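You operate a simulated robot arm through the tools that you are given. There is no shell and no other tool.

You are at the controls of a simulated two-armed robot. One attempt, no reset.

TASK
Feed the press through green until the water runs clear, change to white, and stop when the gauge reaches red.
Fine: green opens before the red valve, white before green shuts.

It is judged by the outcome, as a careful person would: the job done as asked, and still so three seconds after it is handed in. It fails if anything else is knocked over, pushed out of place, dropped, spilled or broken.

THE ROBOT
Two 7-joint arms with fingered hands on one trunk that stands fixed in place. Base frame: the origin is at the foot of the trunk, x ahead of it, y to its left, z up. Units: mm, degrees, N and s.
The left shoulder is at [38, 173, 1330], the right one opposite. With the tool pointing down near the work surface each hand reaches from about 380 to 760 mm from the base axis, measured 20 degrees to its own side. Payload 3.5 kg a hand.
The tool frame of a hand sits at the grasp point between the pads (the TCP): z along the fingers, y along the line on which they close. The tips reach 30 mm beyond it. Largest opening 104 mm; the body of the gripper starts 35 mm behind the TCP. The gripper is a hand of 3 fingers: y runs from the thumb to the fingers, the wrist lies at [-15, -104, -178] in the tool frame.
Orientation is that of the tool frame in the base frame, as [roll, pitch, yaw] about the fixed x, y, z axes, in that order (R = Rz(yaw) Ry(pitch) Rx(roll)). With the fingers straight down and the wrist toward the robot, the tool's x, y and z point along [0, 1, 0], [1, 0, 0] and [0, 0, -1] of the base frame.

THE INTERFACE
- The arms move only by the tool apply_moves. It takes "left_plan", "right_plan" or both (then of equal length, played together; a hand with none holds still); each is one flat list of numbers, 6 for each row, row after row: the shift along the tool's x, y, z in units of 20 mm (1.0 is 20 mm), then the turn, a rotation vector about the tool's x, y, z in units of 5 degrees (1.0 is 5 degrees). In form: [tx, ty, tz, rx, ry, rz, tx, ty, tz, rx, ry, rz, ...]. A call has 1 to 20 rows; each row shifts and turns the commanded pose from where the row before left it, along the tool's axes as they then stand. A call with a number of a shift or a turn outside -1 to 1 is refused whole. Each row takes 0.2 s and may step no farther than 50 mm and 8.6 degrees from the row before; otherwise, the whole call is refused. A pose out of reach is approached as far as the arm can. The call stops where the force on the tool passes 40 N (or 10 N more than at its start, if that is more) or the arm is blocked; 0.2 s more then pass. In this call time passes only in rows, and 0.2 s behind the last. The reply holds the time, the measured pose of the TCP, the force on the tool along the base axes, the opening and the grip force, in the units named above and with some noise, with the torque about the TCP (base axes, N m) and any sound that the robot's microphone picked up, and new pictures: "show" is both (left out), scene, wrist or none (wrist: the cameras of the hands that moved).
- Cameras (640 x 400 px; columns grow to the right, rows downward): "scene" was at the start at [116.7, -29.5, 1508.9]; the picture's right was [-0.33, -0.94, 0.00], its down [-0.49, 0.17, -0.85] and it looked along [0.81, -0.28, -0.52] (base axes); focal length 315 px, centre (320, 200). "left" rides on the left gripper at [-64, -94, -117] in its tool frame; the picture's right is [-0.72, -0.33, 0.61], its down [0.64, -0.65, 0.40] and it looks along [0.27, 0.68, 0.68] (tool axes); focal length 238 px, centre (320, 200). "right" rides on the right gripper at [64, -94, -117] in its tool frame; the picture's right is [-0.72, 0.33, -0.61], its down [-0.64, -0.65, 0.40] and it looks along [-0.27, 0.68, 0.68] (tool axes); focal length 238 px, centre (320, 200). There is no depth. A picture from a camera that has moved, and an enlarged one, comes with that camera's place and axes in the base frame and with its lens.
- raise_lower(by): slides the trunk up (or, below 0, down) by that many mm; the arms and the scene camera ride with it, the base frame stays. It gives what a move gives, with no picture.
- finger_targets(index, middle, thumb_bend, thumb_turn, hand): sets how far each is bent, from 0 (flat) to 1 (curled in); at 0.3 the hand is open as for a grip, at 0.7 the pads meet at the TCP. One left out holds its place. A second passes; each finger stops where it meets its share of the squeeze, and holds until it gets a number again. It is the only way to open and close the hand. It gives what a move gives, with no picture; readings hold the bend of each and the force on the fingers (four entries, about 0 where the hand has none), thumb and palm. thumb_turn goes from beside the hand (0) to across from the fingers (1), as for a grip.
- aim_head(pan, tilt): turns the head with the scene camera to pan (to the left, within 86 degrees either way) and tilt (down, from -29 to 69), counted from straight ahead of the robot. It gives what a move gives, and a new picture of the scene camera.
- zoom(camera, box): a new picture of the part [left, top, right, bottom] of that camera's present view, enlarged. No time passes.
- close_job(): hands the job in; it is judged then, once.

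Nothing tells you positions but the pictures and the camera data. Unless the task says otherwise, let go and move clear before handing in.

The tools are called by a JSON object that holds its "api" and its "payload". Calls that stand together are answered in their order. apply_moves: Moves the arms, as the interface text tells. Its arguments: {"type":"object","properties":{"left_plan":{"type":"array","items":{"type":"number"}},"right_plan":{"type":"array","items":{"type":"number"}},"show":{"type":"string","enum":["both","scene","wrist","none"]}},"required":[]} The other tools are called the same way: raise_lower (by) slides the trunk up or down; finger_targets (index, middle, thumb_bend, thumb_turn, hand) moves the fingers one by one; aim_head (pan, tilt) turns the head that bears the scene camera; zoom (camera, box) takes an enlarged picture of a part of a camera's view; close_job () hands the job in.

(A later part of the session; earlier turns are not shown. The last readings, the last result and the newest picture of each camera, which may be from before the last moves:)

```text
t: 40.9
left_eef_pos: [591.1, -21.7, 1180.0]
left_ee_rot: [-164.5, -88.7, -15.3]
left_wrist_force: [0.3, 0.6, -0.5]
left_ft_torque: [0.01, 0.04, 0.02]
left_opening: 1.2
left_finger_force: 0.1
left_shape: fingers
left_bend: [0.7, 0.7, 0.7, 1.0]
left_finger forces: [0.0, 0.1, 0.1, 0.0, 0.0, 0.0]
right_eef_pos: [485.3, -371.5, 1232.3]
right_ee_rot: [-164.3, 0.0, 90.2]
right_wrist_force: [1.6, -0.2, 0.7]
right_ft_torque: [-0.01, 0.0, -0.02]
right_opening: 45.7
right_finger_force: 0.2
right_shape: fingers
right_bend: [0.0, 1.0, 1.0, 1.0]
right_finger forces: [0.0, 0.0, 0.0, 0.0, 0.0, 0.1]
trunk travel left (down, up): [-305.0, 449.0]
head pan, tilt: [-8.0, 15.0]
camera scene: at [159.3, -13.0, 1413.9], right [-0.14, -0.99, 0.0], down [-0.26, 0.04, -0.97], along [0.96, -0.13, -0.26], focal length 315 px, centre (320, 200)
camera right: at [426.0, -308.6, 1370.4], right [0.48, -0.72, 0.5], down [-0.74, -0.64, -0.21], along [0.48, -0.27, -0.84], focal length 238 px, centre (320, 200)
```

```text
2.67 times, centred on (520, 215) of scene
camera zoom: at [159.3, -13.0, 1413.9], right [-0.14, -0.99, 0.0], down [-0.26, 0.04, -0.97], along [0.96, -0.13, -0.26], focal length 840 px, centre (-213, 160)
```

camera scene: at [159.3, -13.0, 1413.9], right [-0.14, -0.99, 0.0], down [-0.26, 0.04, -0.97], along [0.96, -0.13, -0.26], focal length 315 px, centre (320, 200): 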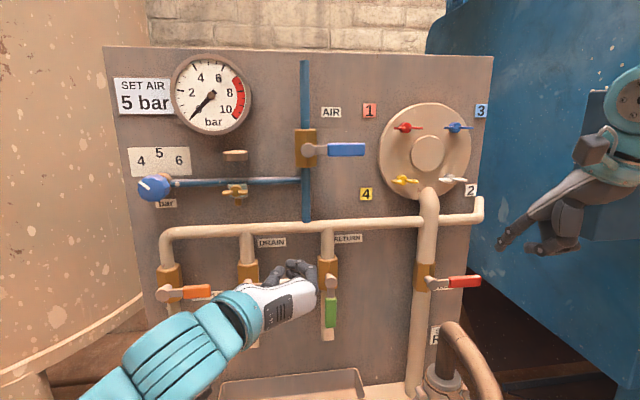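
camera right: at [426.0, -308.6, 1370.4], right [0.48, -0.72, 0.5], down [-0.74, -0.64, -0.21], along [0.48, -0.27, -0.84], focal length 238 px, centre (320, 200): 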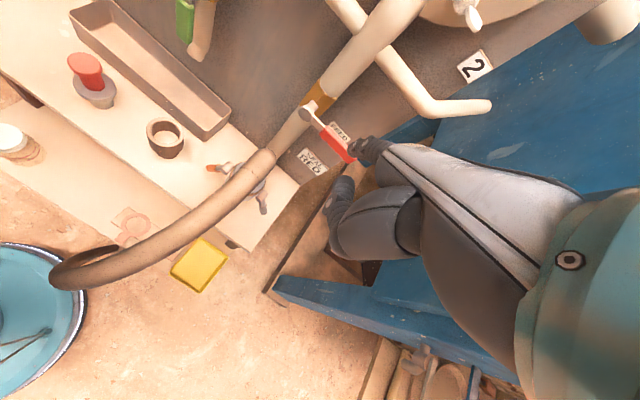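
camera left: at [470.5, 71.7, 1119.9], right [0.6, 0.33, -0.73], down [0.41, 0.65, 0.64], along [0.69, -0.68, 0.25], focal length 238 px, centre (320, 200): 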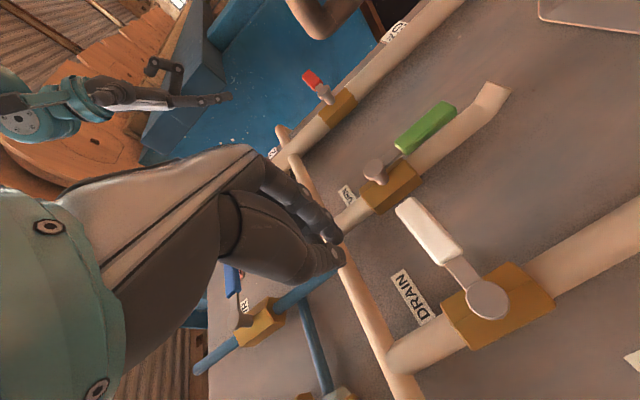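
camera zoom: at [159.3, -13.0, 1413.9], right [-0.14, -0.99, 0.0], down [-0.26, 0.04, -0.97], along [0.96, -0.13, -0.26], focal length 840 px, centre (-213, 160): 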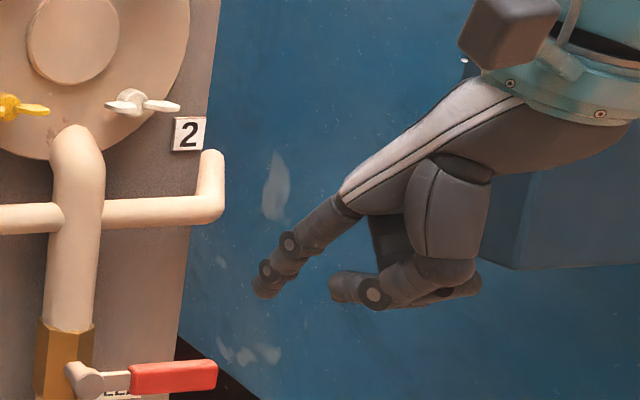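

The index tip is at about (577, −359, 1211), pointing about 54° down, but the folded thumb hangs below it and could touch the hose. I'll try another thumb posture.

{"api": "finger_targets", "payload": {"hand": "right", "thumb_bend": 0, "thumb_turn": 0}}

{"api": "zoom", "payload": {"camera": "scene", "box": [400, 140, 640, 290]}}

{"api": "zoom", "payload": {"camera": "right", "box": [0, 0, 640, 400]}}

{"api": "zoom", "payload": {"camera": "left", "box": [0, 0, 320, 200]}}

```text
t: 41.9
left_eef_pos: [589.7, -21.2, 1180.1]
left_ee_rot: [-163.3, -88.8, -16.5]
left_wrist_force: [-0.3, 0.8, -0.9]
left_ft_torque: [0.01, -0.01, -0.02]
left_opening: 1.1
left_finger_force: 0.1
left_shape: fingers
left_bend: [0.7, 0.7, 0.7, 1.0]
left_finger forces: [0.1, 0.1, 0.0, 0.0, 0.0, 0.0]
right_eef_pos: [484.0, -371.0, 1233.1]
right_ee_rot: [-164.4, -0.1, 90.1]
right_wrist_force: [-0.3, -0.1, 0.1]
right_ft_torque: [-0.01, -0.01, 0.01]
right_opening: 168.3
right_finger_force: 0.0
right_shape: fingers
right_bend: [0.0, 1.0, 0.0, 0.0]
right_finger forces: [0.1, 0.0, 0.0, 0.1, 0.0, 0.0]
trunk travel left (down, up): [-305.0, 449.0]
head pan, tilt: [-8.0, 15.0]
```

```text
2.67 times, centred on (520, 215) of scene
camera zoom: at [158.6, -12.8, 1414.0], right [-0.14, -0.99, 0.0], down [-0.26, 0.04, -0.97], along [0.96, -0.13, -0.26], focal length 840 px, centre (-213, 160)
```

zoom: 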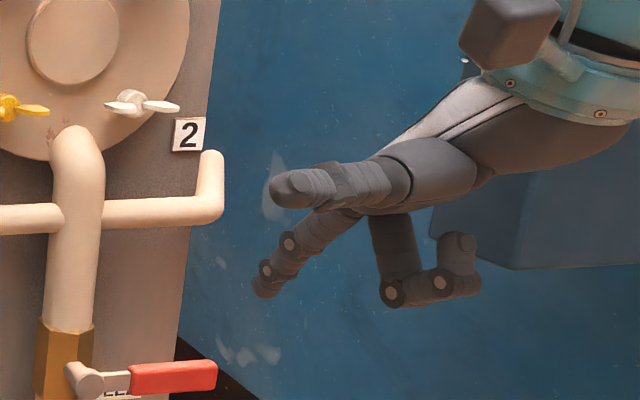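

```text
1.00 times, centred on (320, 200) of right (not enlarged: the box is as wide or as high as the picture)
camera zoom: at [425.2, -308.3, 1370.8], right [0.48, -0.72, 0.5], down [-0.74, -0.64, -0.21], along [0.48, -0.27, -0.84], focal length 238 px, centre (320, 200)
```

zoom: 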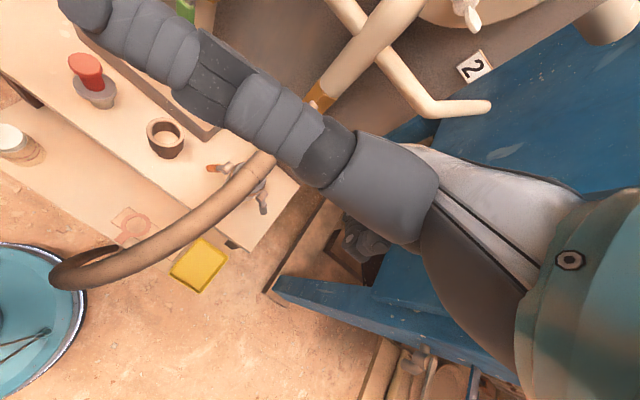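

```text
2.00 times, centred on (160, 100) of left
camera zoom: at [470.2, 71.7, 1120.1], right [0.6, 0.33, -0.73], down [0.41, 0.65, 0.64], along [0.69, -0.68, 0.25], focal length 477 px, centre (640, 400)
```

zoom: 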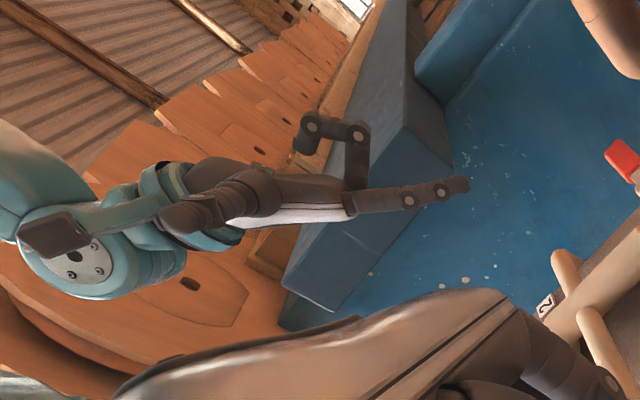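

The thumb now sticks out to the left; the curled middle finger hangs right of the index. I'll try thumb at the side but bent, to make it more compact.

{"api": "finger_targets", "payload": {"hand": "right", "thumb_bend": 1, "thumb_turn": 0}}

{"api": "zoom", "payload": {"camera": "scene", "box": [400, 140, 640, 290]}}

{"api": "zoom", "payload": {"camera": "right", "box": [0, 0, 640, 400]}}

{"api": "zoom", "payload": {"camera": "left", "box": [0, 0, 320, 200]}}

```text
t: 42.9
left_eef_pos: [589.3, -21.3, 1181.0]
left_ee_rot: [-170.3, -88.8, -9.4]
left_wrist_force: [0.9, 0.5, -0.1]
left_ft_torque: [-0.01, -0.01, 0.03]
left_opening: 1.0
left_finger_force: 0.1
left_shape: fingers
left_bend: [0.7, 0.7, 0.7, 1.0]
left_finger forces: [0.1, 0.0, 0.0, 0.0, 0.0, 0.0]
right_eef_pos: [485.0, -371.6, 1233.7]
right_ee_rot: [-164.3, -0.1, 90.1]
right_wrist_force: [-0.3, 0.1, 0.2]
right_ft_torque: [-0.02, 0.02, -0.01]
right_opening: 51.5
right_finger_force: 0.0
right_shape: fingers
right_bend: [0.0, 1.0, 1.0, 0.0]
right_finger forces: [0.0, 0.1, 0.1, 0.1, 0.1, 0.1]
trunk travel left (down, up): [-305.0, 449.0]
head pan, tilt: [-8.0, 15.0]
```

```text
2.67 times, centred on (520, 215) of scene
camera zoom: at [158.7, -12.8, 1414.0], right [-0.14, -0.99, 0.0], down [-0.26, 0.04, -0.97], along [0.96, -0.13, -0.26], focal length 840 px, centre (-213, 160)
```

zoom: 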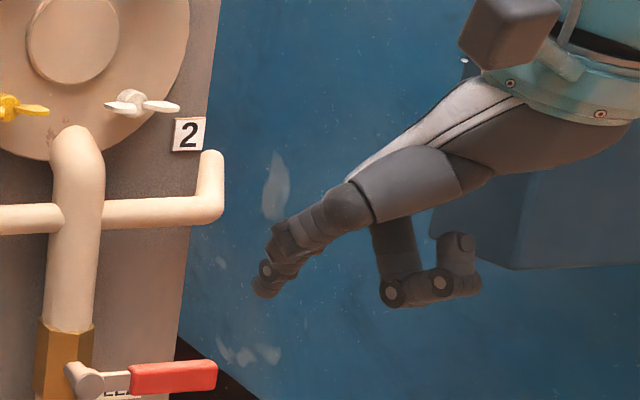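

```text
1.00 times, centred on (320, 200) of right (not enlarged: the box is as wide or as high as the picture)
camera zoom: at [425.3, -308.4, 1370.7], right [0.48, -0.72, 0.5], down [-0.74, -0.64, -0.21], along [0.48, -0.27, -0.84], focal length 238 px, centre (320, 200)
```

zoom: 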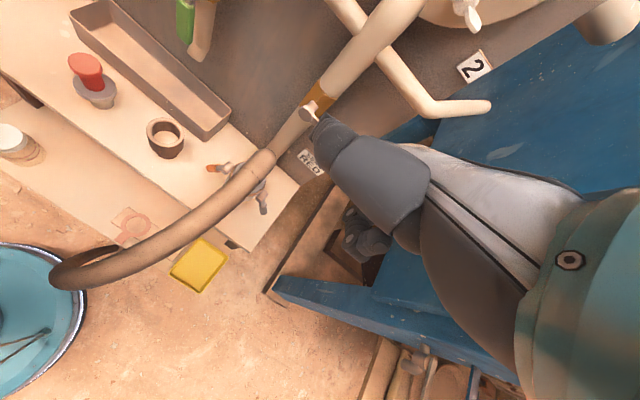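

```text
2.00 times, centred on (160, 100) of left
camera zoom: at [470.3, 71.7, 1120.1], right [0.6, 0.33, -0.73], down [0.41, 0.65, 0.64], along [0.69, -0.68, 0.25], focal length 477 px, centre (640, 400)
```

zoom: 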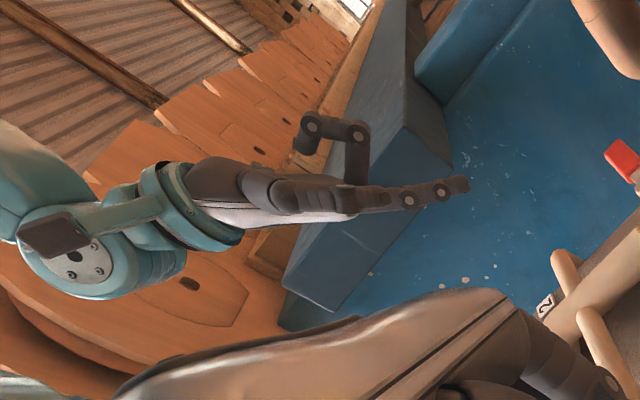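

I'll use both index and middle extended flat: the index side will push the red lever open and the middle side can later push it shut, with the palm riding above the hose. I'm setting the fingers and moving over the red handle, still clear of it.

{"api": "finger_targets", "payload": {"hand": "right", "index": 0, "middle": 0, "thumb_bend": 0, "thumb_turn": 0}}

{"api": "apply_moves", "payload": {"right_plan": [0.05, 0.87, 0.166, 0, 0, 0, 0.05, 0.87, 0.166, 0, 0, 0, 0.05, 0.87, 0.166, 0, 0, 0, 0.05, 0.87, 0.166, 0, 0, 0, 0.05, 0.87, 0.166, 0, 0, 0], "show": "both"}}

{"api": "zoom", "payload": {"camera": "scene", "box": [380, 150, 620, 300]}}

{"api": "zoom", "payload": {"camera": "left", "box": [160, 0, 480, 200]}}

```text
t: 43.9
left_eef_pos: [589.0, -22.6, 1181.5]
left_ee_rot: [-162.9, -88.8, -16.7]
left_wrist_force: [0.0, -0.6, 0.0]
left_ft_torque: [-0.04, 0.03, 0.02]
left_opening: 1.1
left_finger_force: 0.2
left_shape: fingers
left_bend: [0.7, 0.7, 0.7, 1.0]
left_finger forces: [0.0, 0.0, 0.1, 0.0, 0.1, 0.0]
right_eef_pos: [484.1, -370.8, 1232.5]
right_ee_rot: [-164.4, 0.0, 90.1]
right_wrist_force: [-0.6, 0.3, 1.1]
right_ft_torque: [0.01, -0.01, -0.03]
right_opening: 168.6
right_finger_force: 0.0
right_shape: fingers
right_bend: [0.0, 0.0, 0.0, 0.0]
right_finger forces: [0.0, 0.0, 0.1, 0.0, 0.1, 0.0]
trunk travel left (down, up): [-305.0, 449.0]
head pan, tilt: [-8.0, 15.0]
```

```text
t: 45.1
left_eef_pos: [590.5, -21.7, 1180.8]
left_ee_rot: [-164.3, -88.8, -15.5]
left_wrist_force: [0.4, -0.3, -0.5]
left_ft_torque: [0.02, -0.02, 0.01]
left_opening: 1.0
left_finger_force: 0.0
left_shape: fingers
left_bend: [0.7, 0.7, 0.7, 1.0]
left_finger forces: [0.0, 0.0, 0.1, 0.0, 0.0, 0.0]
right_eef_pos: [564.6, -365.8, 1193.2]
right_ee_rot: [-164.3, 0.0, 90.3]
right_wrist_force: [-0.7, -0.3, 0.2]
right_ft_torque: [-0.01, -0.02, 0.03]
right_opening: 168.5
right_finger_force: 0.0
right_shape: fingers
right_bend: [0.0, 0.0, 0.0, 0.0]
right_finger forces: [0.0, 0.0, 0.1, 0.0, 0.0, 0.0]
trunk travel left (down, up): [-305.0, 449.0]
head pan, tilt: [-8.0, 15.0]
camera scene: at [159.2, -12.9, 1413.9], right [-0.14, -0.99, 0.0], down [-0.26, 0.04, -0.97], along [0.96, -0.13, -0.26], focal length 315 px, centre (320, 200)
camera right: at [505.1, -303.1, 1331.2], right [0.48, -0.72, 0.5], down [-0.73, -0.64, -0.21], along [0.48, -0.27, -0.84], focal length 238 px, centre (320, 200)
```

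scene: 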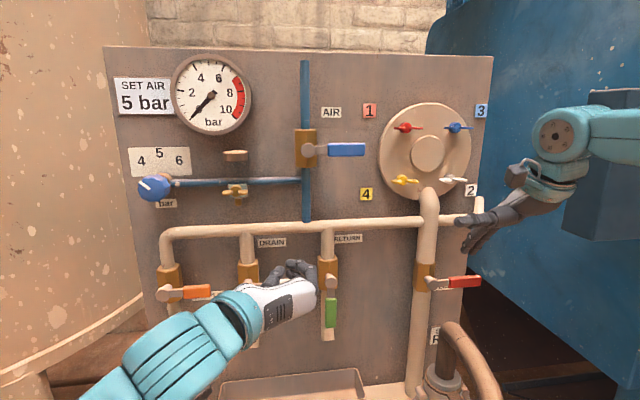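
right: 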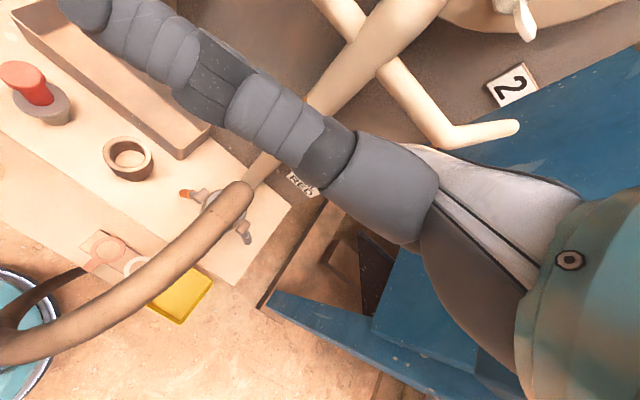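

```text
2.67 times, centred on (500, 225) of scene
camera zoom: at [159.2, -12.9, 1413.9], right [-0.14, -0.99, 0.0], down [-0.26, 0.04, -0.97], along [0.96, -0.13, -0.26], focal length 840 px, centre (-160, 133)
```

zoom: 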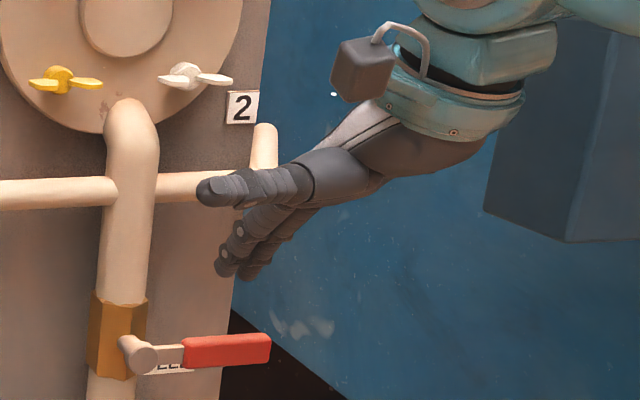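

```text
2.00 times, centred on (320, 100) of left
camera zoom: at [470.7, 71.7, 1119.8], right [0.6, 0.33, -0.73], down [0.41, 0.65, 0.64], along [0.69, -0.68, 0.25], focal length 477 px, centre (320, 400)
```

zoom: 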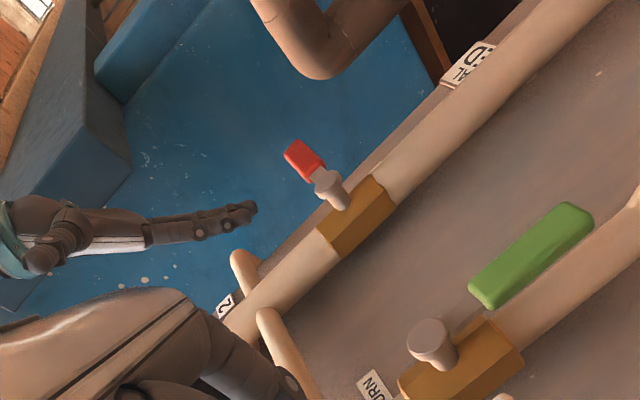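

Fingertips are at about (657, −353, 1166), above the red handle at (660, −368, 1101). Green is open, so red may open now. I'll move forward 15 mm and come down to just above the handle.

{"api": "apply_moves", "payload": {"right_plan": [0, 0.57, 0.62, 0, 0, 0, 0, 0.57, 0.62, 0, 0, 0, 0, 0.1, 0.34, 0, 0, 0], "show": "scene"}}

{"api": "zoom", "payload": {"camera": "scene", "box": [380, 180, 580, 305]}}

{"api": "zoom", "payload": {"camera": "left", "box": [200, 0, 400, 125]}}

```text
t: 45.9
left_eef_pos: [590.7, -21.6, 1180.2]
left_ee_rot: [-163.1, -88.9, -16.6]
left_wrist_force: [0.5, 0.5, -0.7]
left_ft_torque: [0.0, -0.02, 0.04]
left_opening: 1.0
left_finger_force: 0.1
left_shape: fingers
left_bend: [0.7, 0.7, 0.7, 1.0]
left_finger forces: [0.0, 0.0, 0.0, 0.0, 0.1, 0.0]
right_eef_pos: [580.3, -366.3, 1154.4]
right_ee_rot: [-164.4, 0.0, 90.2]
right_wrist_force: [-0.2, -1.0, -0.2]
right_ft_torque: [-0.02, 0.0, -0.02]
right_opening: 168.7
right_finger_force: 0.0
right_shape: fingers
right_bend: [0.0, 0.0, 0.0, 0.0]
right_finger forces: [0.0, 0.0, 0.1, 0.0, 0.1, 0.1]
trunk travel left (down, up): [-305.0, 449.0]
head pan, tilt: [-8.0, 15.0]
camera scene: at [158.8, -12.9, 1414.0], right [-0.14, -0.99, 0.0], down [-0.26, 0.04, -0.97], along [0.96, -0.13, -0.26], focal length 315 px, centre (320, 200)
```

scene: 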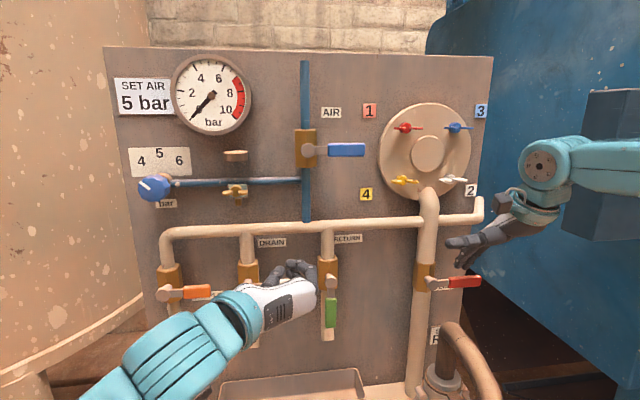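

```text
3.20 times, centred on (480, 242) of scene
camera zoom: at [158.8, -12.9, 1414.0], right [-0.14, -0.99, 0.0], down [-0.26, 0.04, -0.97], along [0.96, -0.13, -0.26], focal length 1009 px, centre (-192, 64)
```

zoom: 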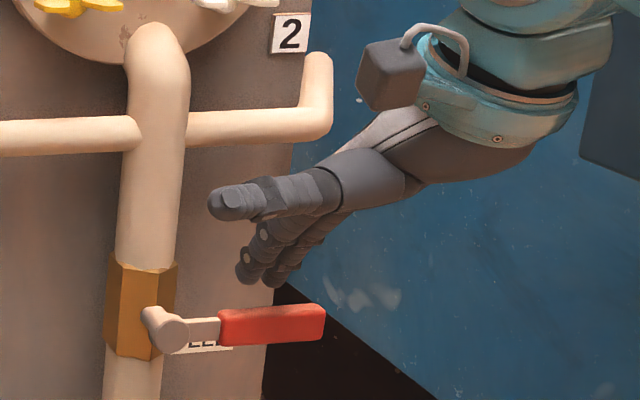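

```text
3.20 times, centred on (300, 62) of left
camera zoom: at [470.3, 71.6, 1120.1], right [0.6, 0.33, -0.73], down [0.41, 0.65, 0.64], along [0.69, -0.68, 0.25], focal length 763 px, centre (384, 640)
```

zoom: 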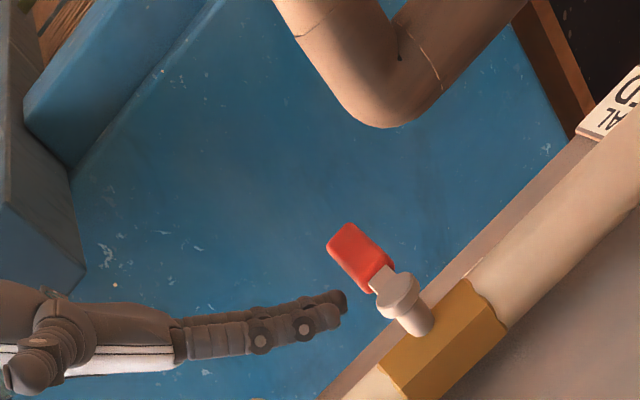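

The fingers line up over the red handle, and the gap to the hose is good. I'll press the red lever down through the first half of its arc.

{"api": "apply_moves", "payload": {"right_plan": [0.05, 0.124, 0.432, 0, 0, 0, -0.2, 0.145, 0.505, 0, 0, 0, -0.06, 0.09, 0.312, 0, 0, 0, -0.06, 0.09, 0.312, 0, 0, 0, 0.03, 0.1, 0.346, 0, 0, 0, 0.03, 0.1, 0.346, 0, 0, 0], "show": "scene"}}

{"api": "zoom", "payload": {"camera": "scene", "box": [380, 200, 580, 325]}}

{"api": "zoom", "payload": {"camera": "left", "box": [200, 0, 400, 125]}}

```text
t: 47.3
left_eef_pos: [588.3, -21.6, 1181.5]
left_ee_rot: [-168.5, -88.9, -11.1]
left_wrist_force: [0.2, 0.5, -0.8]
left_ft_torque: [-0.01, 0.0, 0.04]
left_opening: 1.0
left_finger_force: 0.1
left_shape: fingers
left_bend: [0.7, 0.7, 0.7, 1.0]
left_finger forces: [0.1, 0.0, 0.0, 0.0, 0.0, 0.0]
right_eef_pos: [581.3, -369.8, 1114.3]
right_ee_rot: [-165.2, -0.2, 90.2]
right_wrist_force: [5.9, -3.0, 30.3]
right_ft_torque: [0.0, -2.84, -0.25]
right_opening: 171.7
right_finger_force: 12.7
right_shape: fingers
right_bend: [0.0, 0.0, 0.0, 0.0]
right_finger forces: [12.3, 12.4, 0.1, 0.0, 0.0, 0.0]
trunk travel left (down, up): [-305.0, 449.0]
head pan, tilt: [-8.0, 15.0]
camera scene: at [156.8, -11.6, 1414.5], right [-0.14, -0.99, 0.0], down [-0.26, 0.04, -0.97], along [0.96, -0.13, -0.26], focal length 315 px, centre (320, 200)
```

scene: 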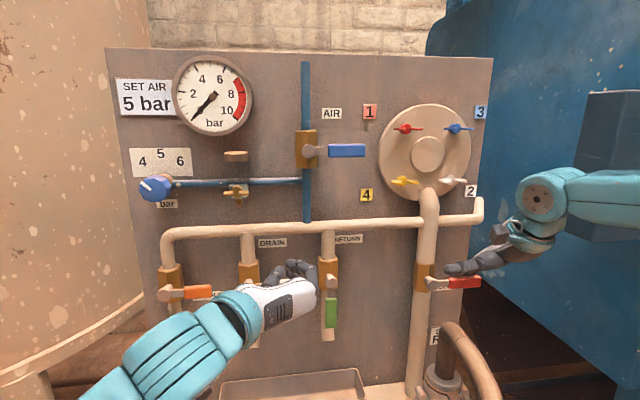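

```text
3.20 times, centred on (480, 262) of scene
camera zoom: at [156.8, -11.6, 1414.5], right [-0.14, -0.99, 0.0], down [-0.26, 0.04, -0.97], along [0.96, -0.13, -0.26], focal length 1009 px, centre (-192, 0)
```

zoom: 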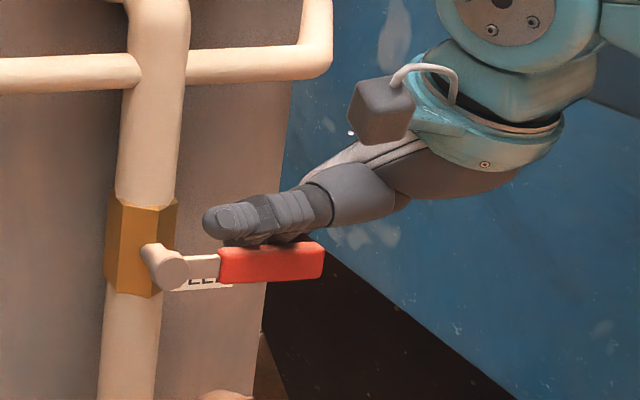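

```text
3.20 times, centred on (300, 62) of left
camera zoom: at [468.9, 72.6, 1121.1], right [0.6, 0.33, -0.73], down [0.41, 0.65, 0.64], along [0.69, -0.68, 0.25], focal length 763 px, centre (384, 640)
```

zoom: 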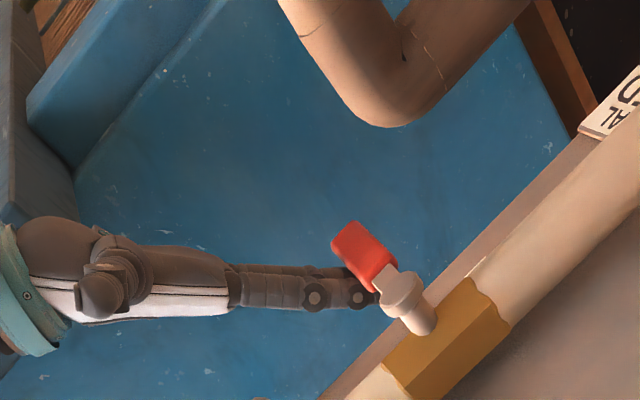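

The red lever doesn't move downward (about 30 N, a hard stop), so unlike green it must open upward, away from the hose. I'll back off, flatten the finger pitch, and go under its handle from the right of the hose.

{"api": "apply_moves", "payload": {"right_plan": [0, -0.2, -0.72, 0, 0, 0, 0, -0.2, -0.72, 0, 0, 0, -0.25, -0.963, 0.27, 0, 0, 0, 0, -0.963, 0.27, 0, 0, 0, 0, -0.963, 0.27, 0, 0, 0, 0, 0, 0, -0.96, 0, 0, 0, 0, 0, -0.96, 0, 0, 0, 0, 0, -0.96, 0, 0, 0, 0, 0, -0.96, 0, 0, 0, 0, 0, -0.96, 0, 0, 0, -0.137, 0.94, 0, 0, 0, 0, -0.137, 0.94, 0, 0, 0, 0, -0.137, 0.94, 0, 0, 0], "show": "both"}}

{"api": "zoom", "payload": {"camera": "scene", "box": [380, 200, 580, 325]}}

{"api": "zoom", "payload": {"camera": "left", "box": [160, 0, 400, 150]}}

```text
t: 50.1
left_eef_pos: [590.1, -22.1, 1179.1]
left_ee_rot: [-168.7, -88.7, -11.0]
left_wrist_force: [0.1, 0.1, -0.8]
left_ft_torque: [0.01, 0.03, -0.04]
left_opening: 1.3
left_finger_force: 0.2
left_shape: fingers
left_bend: [0.7, 0.7, 0.7, 1.0]
left_finger forces: [0.0, 0.0, 0.1, 0.0, 0.0, 0.0]
right_eef_pos: [519.5, -374.6, 1081.1]
right_ee_rot: [171.7, -0.1, 90.2]
right_wrist_force: [-0.6, -0.9, 0.5]
right_ft_torque: [0.02, 0.01, 0.04]
right_opening: 168.5
right_finger_force: 0.1
right_shape: fingers
right_bend: [0.0, 0.0, 0.0, 0.0]
right_finger forces: [0.1, 0.1, 0.0, 0.1, 0.0, 0.1]
trunk travel left (down, up): [-305.0, 449.0]
head pan, tilt: [-8.0, 15.0]
camera scene: at [158.9, -12.9, 1413.9], right [-0.14, -0.99, 0.0], down [-0.26, 0.04, -0.97], along [0.96, -0.13, -0.26], focal length 315 px, centre (320, 200)
camera right: at [410.3, -312.3, 1182.7], right [0.24, -0.72, 0.65], down [-0.58, -0.64, -0.5], along [0.78, -0.27, -0.57], focal length 238 px, centre (320, 200)
```

scene: 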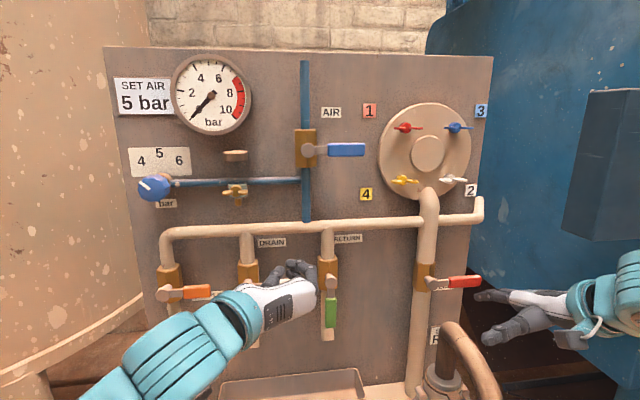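
right: 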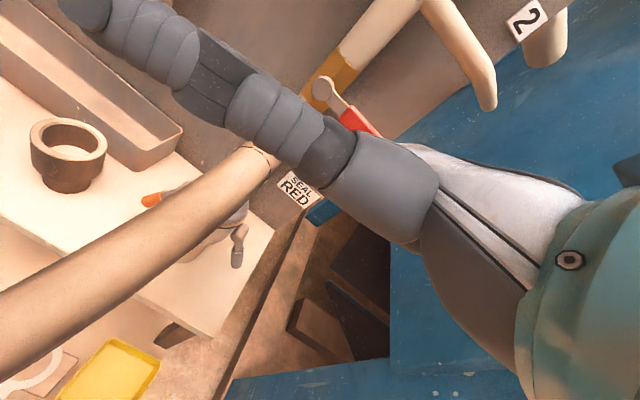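

```text
3.20 times, centred on (480, 262) of scene
camera zoom: at [158.9, -12.9, 1413.9], right [-0.14, -0.99, 0.0], down [-0.26, 0.04, -0.97], along [0.96, -0.13, -0.26], focal length 1009 px, centre (-192, 0)
```

zoom: 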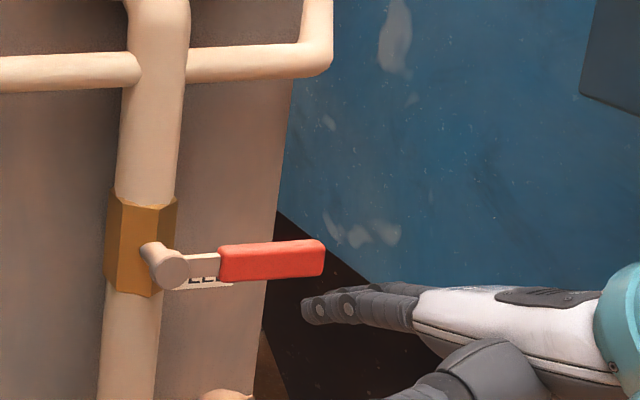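

```text
2.67 times, centred on (280, 75) of left
camera zoom: at [470.5, 71.6, 1120.0], right [0.6, 0.33, -0.73], down [0.41, 0.65, 0.64], along [0.69, -0.68, 0.25], focal length 636 px, centre (427, 533)
```

zoom: 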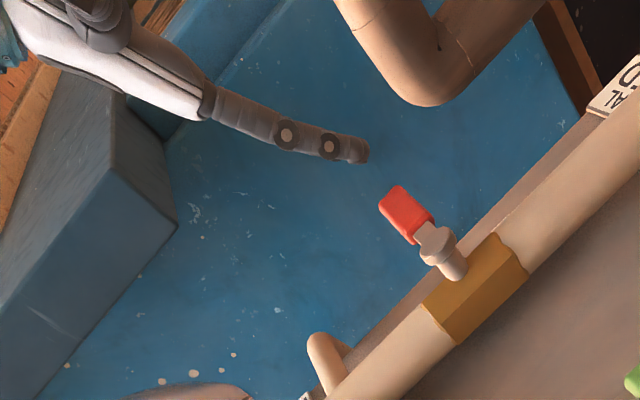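

The fingertips are near (618, −362, 1097), pointing about 31° down. I'll lower them below the handle and slide forward under it.

{"api": "apply_moves", "payload": {"right_plan": [0, -0.137, 0.94, 0, 0, 0, 0, -0.137, 0.94, 0, 0, 0, 0, 0.825, 0.12, 0, 0, 0, 0, 0.825, 0.12, 0, 0, 0, 0, 0.825, 0.12, 0, 0, 0], "show": "scene"}}

{"api": "zoom", "payload": {"camera": "scene", "box": [380, 200, 580, 325]}}

{"api": "zoom", "payload": {"camera": "left", "box": [160, 0, 400, 150]}}

```text
t: 51.3
left_eef_pos: [589.7, -21.3, 1180.2]
left_ee_rot: [-168.5, -88.7, -11.1]
left_wrist_force: [0.9, 0.2, 0.8]
left_ft_torque: [0.0, -0.03, 0.01]
left_opening: 1.2
left_finger_force: 0.0
left_shape: fingers
left_bend: [0.7, 0.7, 0.7, 1.0]
left_finger forces: [0.1, 0.1, 0.1, 0.0, 0.0, 0.0]
right_eef_pos: [572.4, -374.6, 1044.3]
right_ee_rot: [171.6, 0.0, 90.2]
right_wrist_force: [0.0, 0.3, -0.7]
right_ft_torque: [-0.04, 0.01, -0.03]
right_opening: 168.5
right_finger_force: 0.1
right_shape: fingers
right_bend: [0.0, 0.0, 0.0, 0.0]
right_finger forces: [0.0, 0.0, 0.0, 0.0, 0.1, 0.0]
trunk travel left (down, up): [-305.0, 449.0]
head pan, tilt: [-8.0, 15.0]
camera scene: at [159.1, -12.6, 1413.9], right [-0.14, -0.99, 0.0], down [-0.26, 0.04, -0.97], along [0.96, -0.13, -0.26], focal length 315 px, centre (320, 200)
```

scene: 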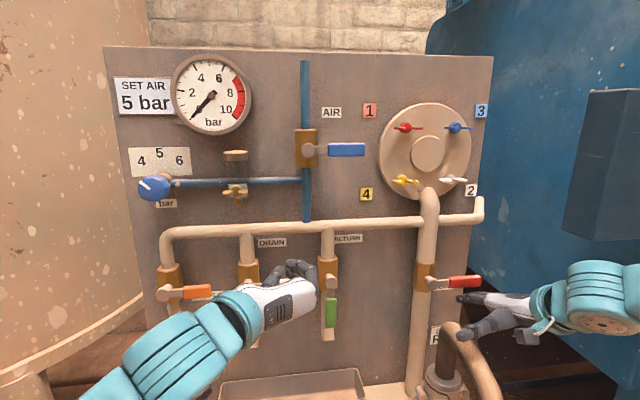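

```text
3.20 times, centred on (480, 262) of scene
camera zoom: at [159.1, -12.6, 1413.9], right [-0.14, -0.99, 0.0], down [-0.26, 0.04, -0.97], along [0.96, -0.13, -0.26], focal length 1009 px, centre (-192, 0)
```

zoom: 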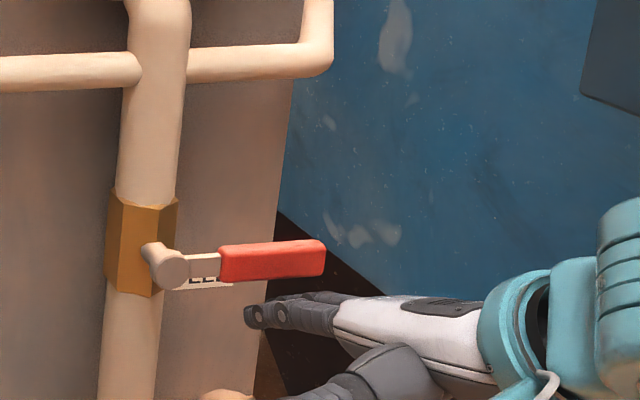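

```text
2.67 times, centred on (280, 75) of left
camera zoom: at [470.6, 71.9, 1119.9], right [0.6, 0.33, -0.73], down [0.41, 0.65, 0.64], along [0.69, -0.68, 0.25], focal length 636 px, centre (427, 533)
```

zoom: 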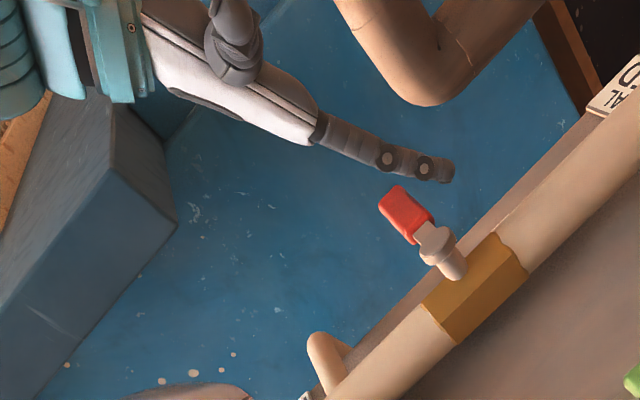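

The fingers are now under the red handle and clear of the hose. I'll lift slowly; red should swing up and start the feed, with green already open.

{"api": "apply_moves", "payload": {"right_plan": [0, 0.0433, -0.297, 0, 0, 0, 0, 0.0433, -0.297, 0, 0, 0, -0.15, 0.0433, -0.297, 0, 0, 0, -0.15, 0.0433, -0.297, 0, 0, 0, -0.1, 0.0433, -0.297, 0, 0, 0], "show": "scene"}}

{"api": "zoom", "payload": {"camera": "scene", "box": [380, 200, 580, 325]}}

```text
t: 52.5
left_eef_pos: [590.0, -22.6, 1180.5]
left_ee_rot: [-165.1, -88.7, -14.7]
left_wrist_force: [0.6, 0.7, 0.5]
left_ft_torque: [-0.02, -0.03, 0.0]
left_opening: 1.3
left_finger_force: 0.1
left_shape: fingers
left_bend: [0.7, 0.7, 0.7, 1.0]
left_finger forces: [0.0, 0.1, 0.0, 0.1, 0.0, 0.1]
right_eef_pos: [570.5, -382.9, 1074.7]
right_ee_rot: [171.7, 0.0, 90.2]
right_wrist_force: [-1.1, 0.3, -0.3]
right_ft_torque: [0.01, 0.02, -0.02]
right_opening: 168.4
right_finger_force: 1.2
right_shape: fingers
right_bend: [0.0, 0.01, 0.0, 0.0]
right_finger forces: [0.1, 1.3, 0.0, 0.1, 0.0, 0.0]
trunk travel left (down, up): [-305.0, 449.0]
head pan, tilt: [-8.0, 15.0]
camera scene: at [158.6, -12.8, 1414.0], right [-0.14, -0.99, 0.0], down [-0.26, 0.04, -0.97], along [0.96, -0.13, -0.26], focal length 315 px, centre (320, 200)
```

scene: 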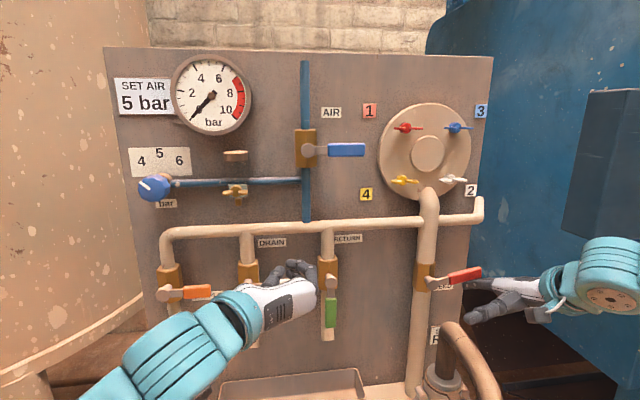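

```text
3.20 times, centred on (480, 262) of scene
camera zoom: at [158.6, -12.8, 1414.0], right [-0.14, -0.99, 0.0], down [-0.26, 0.04, -0.97], along [0.96, -0.13, -0.26], focal length 1009 px, centre (-192, 0)
```

zoom: 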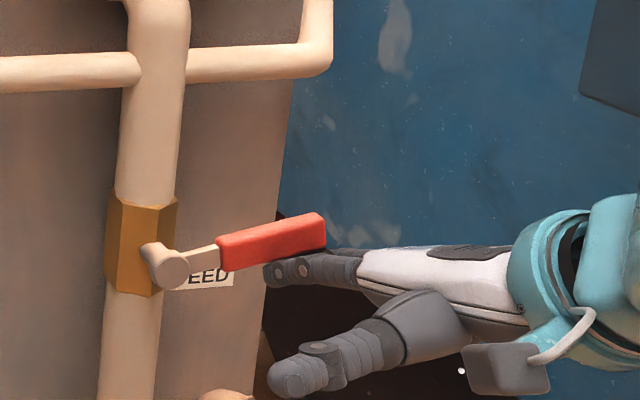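

Red moves freely upward. I'll carry it on up to vertical.

{"api": "apply_moves", "payload": {"right_plan": [-0.1, 0.072, -0.495, 0, 0, 0, 0, 0.072, -0.495, 0, 0, 0, 0.1, 0.072, -0.495, 0, 0, 0, 0.2, 0.072, -0.495, 0, 0, 0, 0.2, 0.072, -0.495, 0, 0, 0, 0.35, 0.065, -0.445, 0, 0, 0, 0.4, 0.058, -0.396, 0, 0, 0, 0.5, 0.043, -0.297, 0, 0, 0, 0.55, 0.043, -0.297, 0, 0, 0], "show": "scene"}}

{"api": "zoom", "payload": {"camera": "scene", "box": [340, 180, 580, 330]}}

{"api": "zoom", "payload": {"camera": "scene", "box": [240, 270, 440, 395]}}

```text
t: 54.5
left_eef_pos: [590.7, -21.6, 1180.8]
left_ee_rot: [-165.1, -88.7, -14.6]
left_wrist_force: [0.5, -0.4, -0.3]
left_ft_torque: [0.0, -0.01, -0.01]
left_opening: 1.2
left_finger_force: 0.0
left_shape: fingers
left_bend: [0.7, 0.7, 0.7, 1.0]
left_finger forces: [0.0, 0.0, 0.0, 0.0, 0.1, 0.0]
right_eef_pos: [569.5, -338.1, 1153.4]
right_ee_rot: [171.7, 0.1, 90.1]
right_wrist_force: [0.8, -1.6, -1.2]
right_ft_torque: [0.02, 0.04, -0.1]
right_opening: 168.4
right_finger_force: 0.2
right_shape: fingers
right_bend: [0.01, 0.0, 0.0, 0.0]
right_finger forces: [1.1, 0.0, 0.0, 0.1, 0.0, 0.0]
trunk travel left (down, up): [-305.0, 449.0]
head pan, tilt: [-8.0, 15.0]
camera scene: at [158.7, -12.8, 1414.0], right [-0.14, -0.99, 0.0], down [-0.26, 0.04, -0.97], along [0.96, -0.13, -0.26], focal length 315 px, centre (320, 200)
```

scene: 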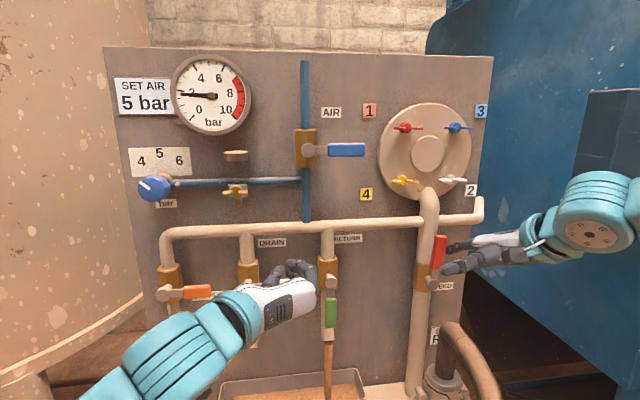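

```text
2.67 times, centred on (460, 255) of scene
camera zoom: at [158.7, -12.8, 1414.0], right [-0.14, -0.99, 0.0], down [-0.26, 0.04, -0.97], along [0.96, -0.13, -0.26], focal length 840 px, centre (-53, 53)
```

zoom: 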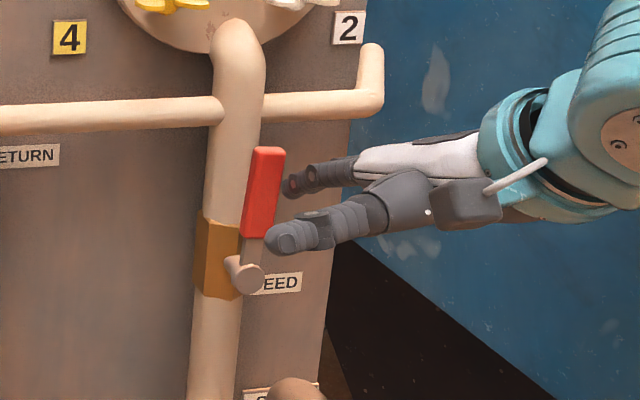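

```text
3.20 times, centred on (340, 332) of scene
camera zoom: at [158.7, -12.8, 1414.0], right [-0.14, -0.99, 0.0], down [-0.26, 0.04, -0.97], along [0.96, -0.13, -0.26], focal length 1009 px, centre (256, -224)
```

zoom: 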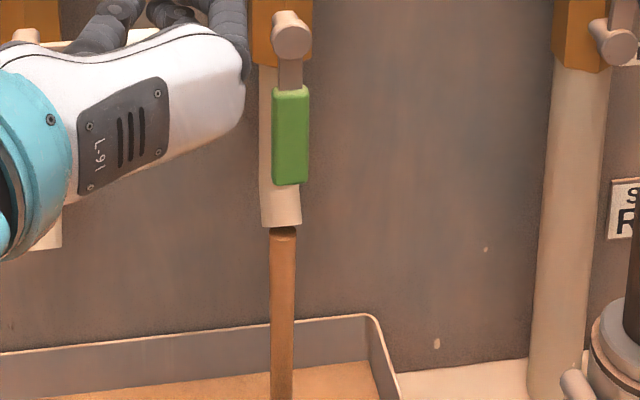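

Feed is running: muddy brown water comes from the green return pipe and the gauge shows about 2 bar. I'll nudge red fully to its stop and watch the water.

{"api": "apply_moves", "payload": {"right_plan": [0.2, 0.01, -0.05, 0, 0, 0, 0.2, 0, 0, 0, 0, 0], "show": "scene"}}

{"api": "zoom", "payload": {"camera": "scene", "box": [240, 270, 440, 395]}}

{"api": "zoom", "payload": {"camera": "scene", "box": [130, 40, 290, 140]}}

```text
t: 55.1
left_eef_pos: [590.5, -21.3, 1180.9]
left_ee_rot: [-162.8, -88.8, -16.9]
left_wrist_force: [1.2, 0.0, 0.0]
left_ft_torque: [-0.01, -0.04, 0.05]
left_opening: 1.2
left_finger_force: 0.0
left_shape: fingers
left_bend: [0.7, 0.7, 0.7, 1.0]
left_finger forces: [0.1, 0.1, 0.0, 0.1, 0.0, 0.1]
right_eef_pos: [571.0, -331.4, 1155.2]
right_ee_rot: [171.6, 0.0, 90.2]
right_wrist_force: [-0.5, -2.1, 0.0]
right_ft_torque: [0.02, 0.03, -0.21]
right_opening: 169.5
right_finger_force: 1.4
right_shape: fingers
right_bend: [0.01, 0.0, 0.0, 0.0]
right_finger forces: [2.5, 0.0, 0.0, 0.1, 0.1, 0.1]
trunk travel left (down, up): [-305.0, 449.0]
head pan, tilt: [-8.0, 15.0]
camera scene: at [158.6, -13.3, 1414.0], right [-0.14, -0.99, 0.0], down [-0.26, 0.04, -0.97], along [0.96, -0.13, -0.26], focal length 315 px, centre (320, 200)
```

scene: 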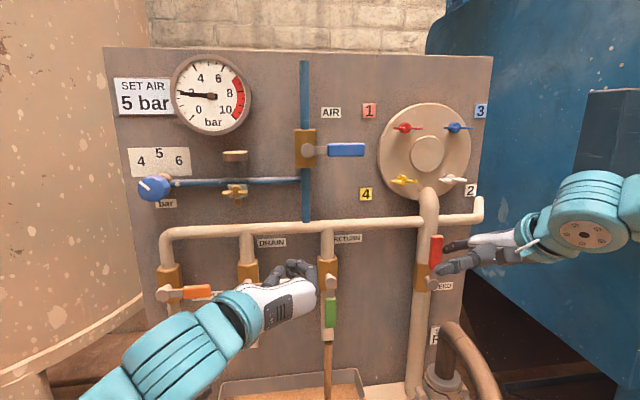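

```text
3.20 times, centred on (340, 332) of scene
camera zoom: at [158.6, -13.3, 1414.0], right [-0.14, -0.99, 0.0], down [-0.26, 0.04, -0.97], along [0.96, -0.13, -0.26], focal length 1009 px, centre (256, -224)
```

zoom: 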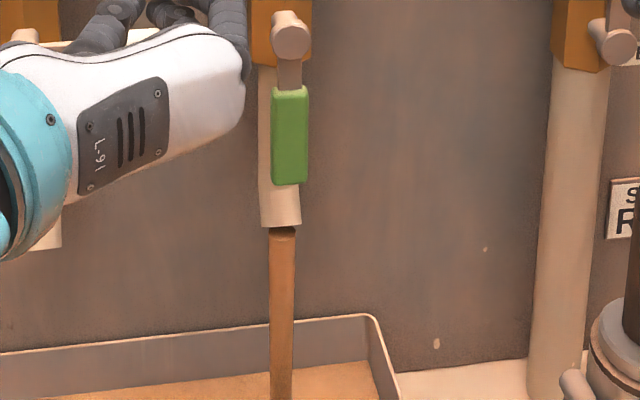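

```text
4.00 times, centred on (210, 90) of scene
camera zoom: at [158.6, -13.3, 1414.0], right [-0.14, -0.99, 0.0], down [-0.26, 0.04, -0.97], along [0.96, -0.13, -0.26], focal length 1261 px, centre (760, 640)
```

zoom: 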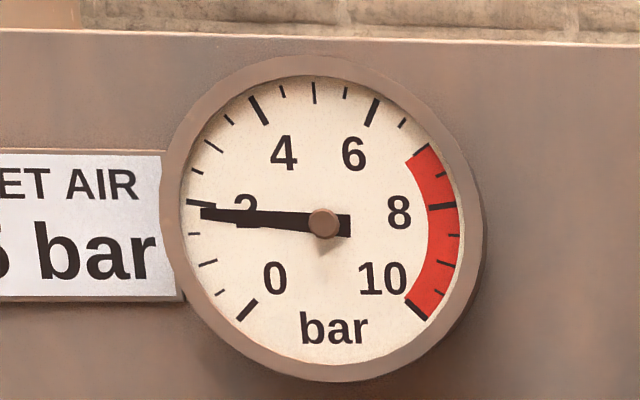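

Water is still brown and the gauge reads about 1.9 bar. While it clears, I'll move the right hand around to the left side of the red lever, ready to push it shut.

{"api": "apply_moves", "payload": {"right_plan": [-0.5, 0, 0, 0, 0, 0, 0, -0.825, -0.12, 0, 0, 0, 0, -0.825, -0.12, 0, 0, 0, 0, -0.825, -0.12, 0, 0, 0, 0.83, 0, 0, 0, 0, 0, 0.83, 0, 0, 0, 0, 0, 0.83, 0, 0, 0, 0, 0, 0.83, 0, 0, 0, 0, 0, 0.83, 0, 0, 0, 0, 0, 0, 0.825, 0.12, 0, 0, 0, 0, 0.825, 0.12, 0, 0, 0, 0, 0.825, 0.12, 0, 0, 0], "show": "scene"}}

{"api": "zoom", "payload": {"camera": "scene", "box": [240, 270, 440, 395]}}

{"api": "zoom", "payload": {"camera": "scene", "box": [340, 180, 580, 330]}}

```text
t: 57.7
left_eef_pos: [590.1, -20.4, 1180.5]
left_ee_rot: [-162.4, -88.7, -17.2]
left_wrist_force: [-0.3, -0.3, 0.3]
left_ft_torque: [-0.01, 0.04, 0.01]
left_opening: 1.2
left_finger_force: 0.0
left_shape: fingers
left_bend: [0.7, 0.7, 0.7, 1.0]
left_finger forces: [0.0, 0.0, 0.0, 0.0, 0.0, 0.0]
right_eef_pos: [569.3, -260.2, 1153.8]
right_ee_rot: [171.8, -0.2, 90.2]
right_wrist_force: [0.6, 0.2, 0.7]
right_ft_torque: [-0.01, -0.02, 0.03]
right_opening: 168.1
right_finger_force: 0.1
right_shape: fingers
right_bend: [0.0, 0.0, 0.0, 0.0]
right_finger forces: [0.0, 0.1, 0.0, 0.0, 0.0, 0.1]
trunk travel left (down, up): [-305.0, 449.0]
head pan, tilt: [-8.0, 15.0]
camera scene: at [159.1, -12.8, 1413.9], right [-0.14, -0.99, 0.0], down [-0.26, 0.04, -0.97], along [0.96, -0.13, -0.26], focal length 315 px, centre (320, 200)
```

scene: 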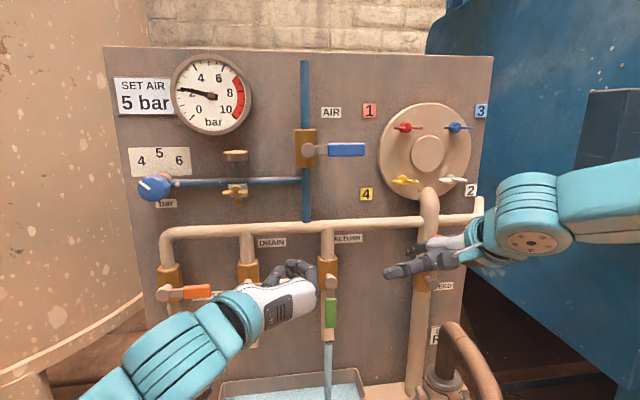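

```text
3.20 times, centred on (340, 332) of scene
camera zoom: at [159.1, -12.8, 1413.9], right [-0.14, -0.99, 0.0], down [-0.26, 0.04, -0.97], along [0.96, -0.13, -0.26], focal length 1009 px, centre (256, -224)
```

zoom: 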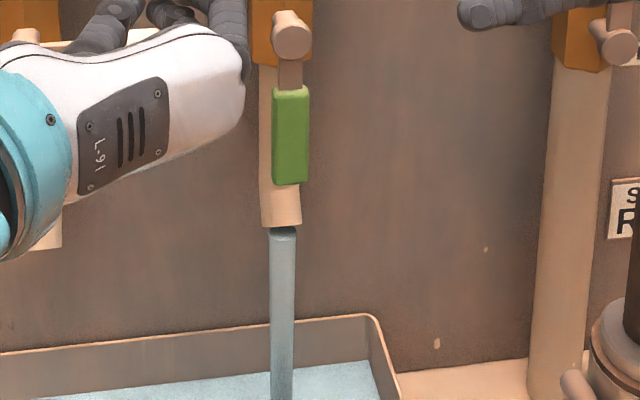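

```text
2.67 times, centred on (460, 255) of scene
camera zoom: at [159.1, -12.8, 1413.9], right [-0.14, -0.99, 0.0], down [-0.26, 0.04, -0.97], along [0.96, -0.13, -0.26], focal length 840 px, centre (-53, 53)
```

zoom: 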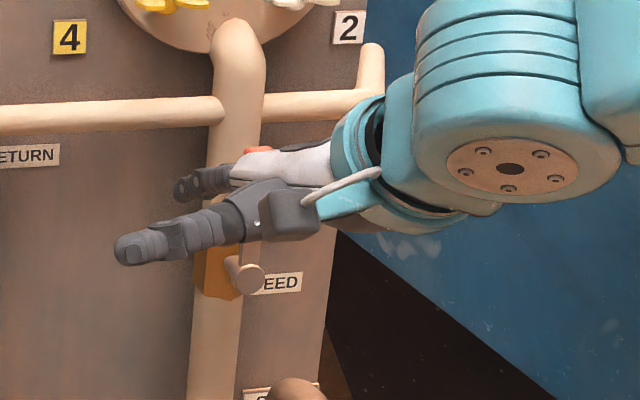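

The water has turned clear (light blue) and the gauge is at about 2.2 bar. Now white must open first: the left hand goes in above the white handle and tests downward gently.

{"api": "apply_moves", "payload": {"left_plan": [0, 0, 1, 0, 0, 0, 0, 0, 1, 0, 0, 0, 0, 0, 1, 0, 0, 0, -0.5, 0, 0, 0, 0, 0, -0.5, 0, 0, 0, 0, 0, -0.5, 0.1, 0, 0, 0, 0, -0.5, 0.2, 0, 0, 0, 0, -0.4, 0.1, 0, 0, 0, 0], "show": "scene"}}

{"api": "zoom", "payload": {"camera": "scene", "box": [180, 230, 380, 355]}}

{"api": "zoom", "payload": {"camera": "left", "box": [220, 150, 500, 325]}}

```text
t: 59.5
left_eef_pos: [649.3, -28.8, 1130.4]
left_ee_rot: [-164.3, -88.7, -15.5]
left_wrist_force: [-0.3, 0.5, 0.5]
left_ft_torque: [0.0, 0.01, 0.02]
left_opening: 0.4
left_finger_force: 0.3
left_shape: fingers
left_bend: [0.7, 0.7, 0.7, 1.0]
left_finger forces: [0.4, 0.1, 0.0, 0.0, 0.1, 0.0]
right_eef_pos: [569.6, -258.9, 1153.4]
right_ee_rot: [171.7, 0.0, 90.2]
right_wrist_force: [-0.3, 0.4, -0.1]
right_ft_torque: [0.03, 0.01, -0.03]
right_opening: 168.4
right_finger_force: 0.1
right_shape: fingers
right_bend: [0.0, 0.0, 0.0, 0.0]
right_finger forces: [0.0, 0.0, 0.0, 0.1, 0.0, 0.0]
trunk travel left (down, up): [-305.0, 449.0]
head pan, tilt: [-8.0, 15.0]
camera scene: at [158.7, -12.8, 1414.0], right [-0.14, -0.99, 0.0], down [-0.26, 0.04, -0.97], along [0.96, -0.13, -0.26], focal length 315 px, centre (320, 200)
```

scene: 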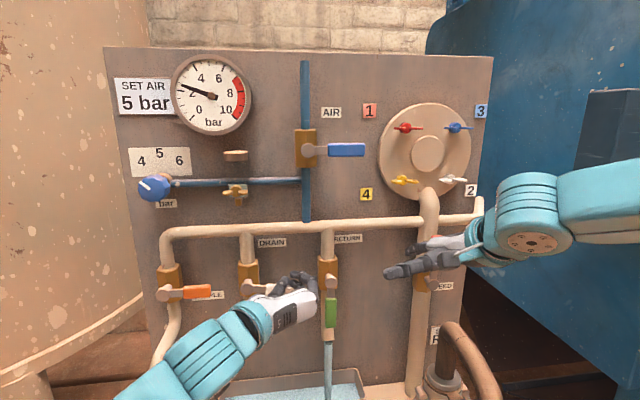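

```text
3.20 times, centred on (280, 292) of scene
camera zoom: at [158.7, -12.8, 1414.0], right [-0.14, -0.99, 0.0], down [-0.26, 0.04, -0.97], along [0.96, -0.13, -0.26], focal length 1009 px, centre (448, -96)
```

zoom: 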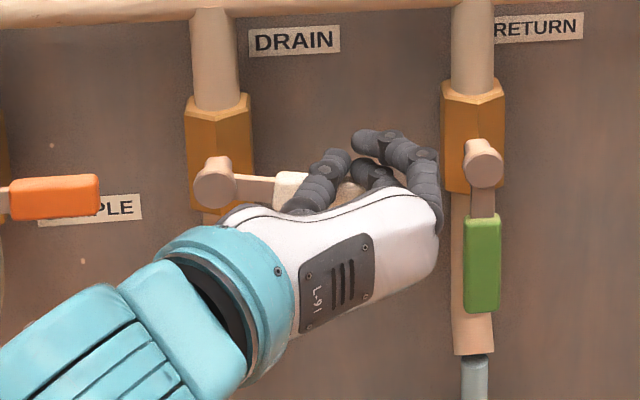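

```text
2.29 times, centred on (360, 238) of left
camera zoom: at [529.2, 63.5, 1069.3], right [0.6, 0.33, -0.73], down [0.41, 0.65, 0.64], along [0.69, -0.68, 0.25], focal length 545 px, centre (229, 114)
```

zoom: 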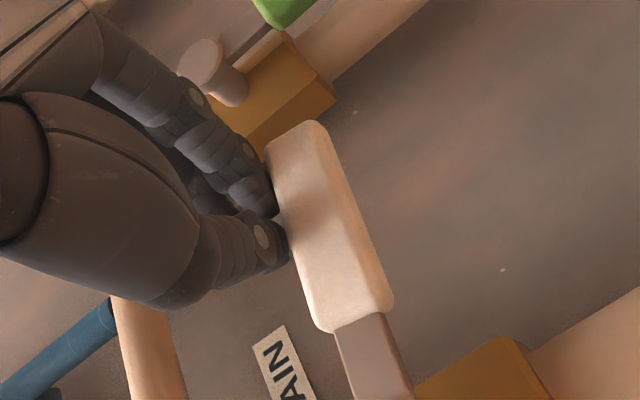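

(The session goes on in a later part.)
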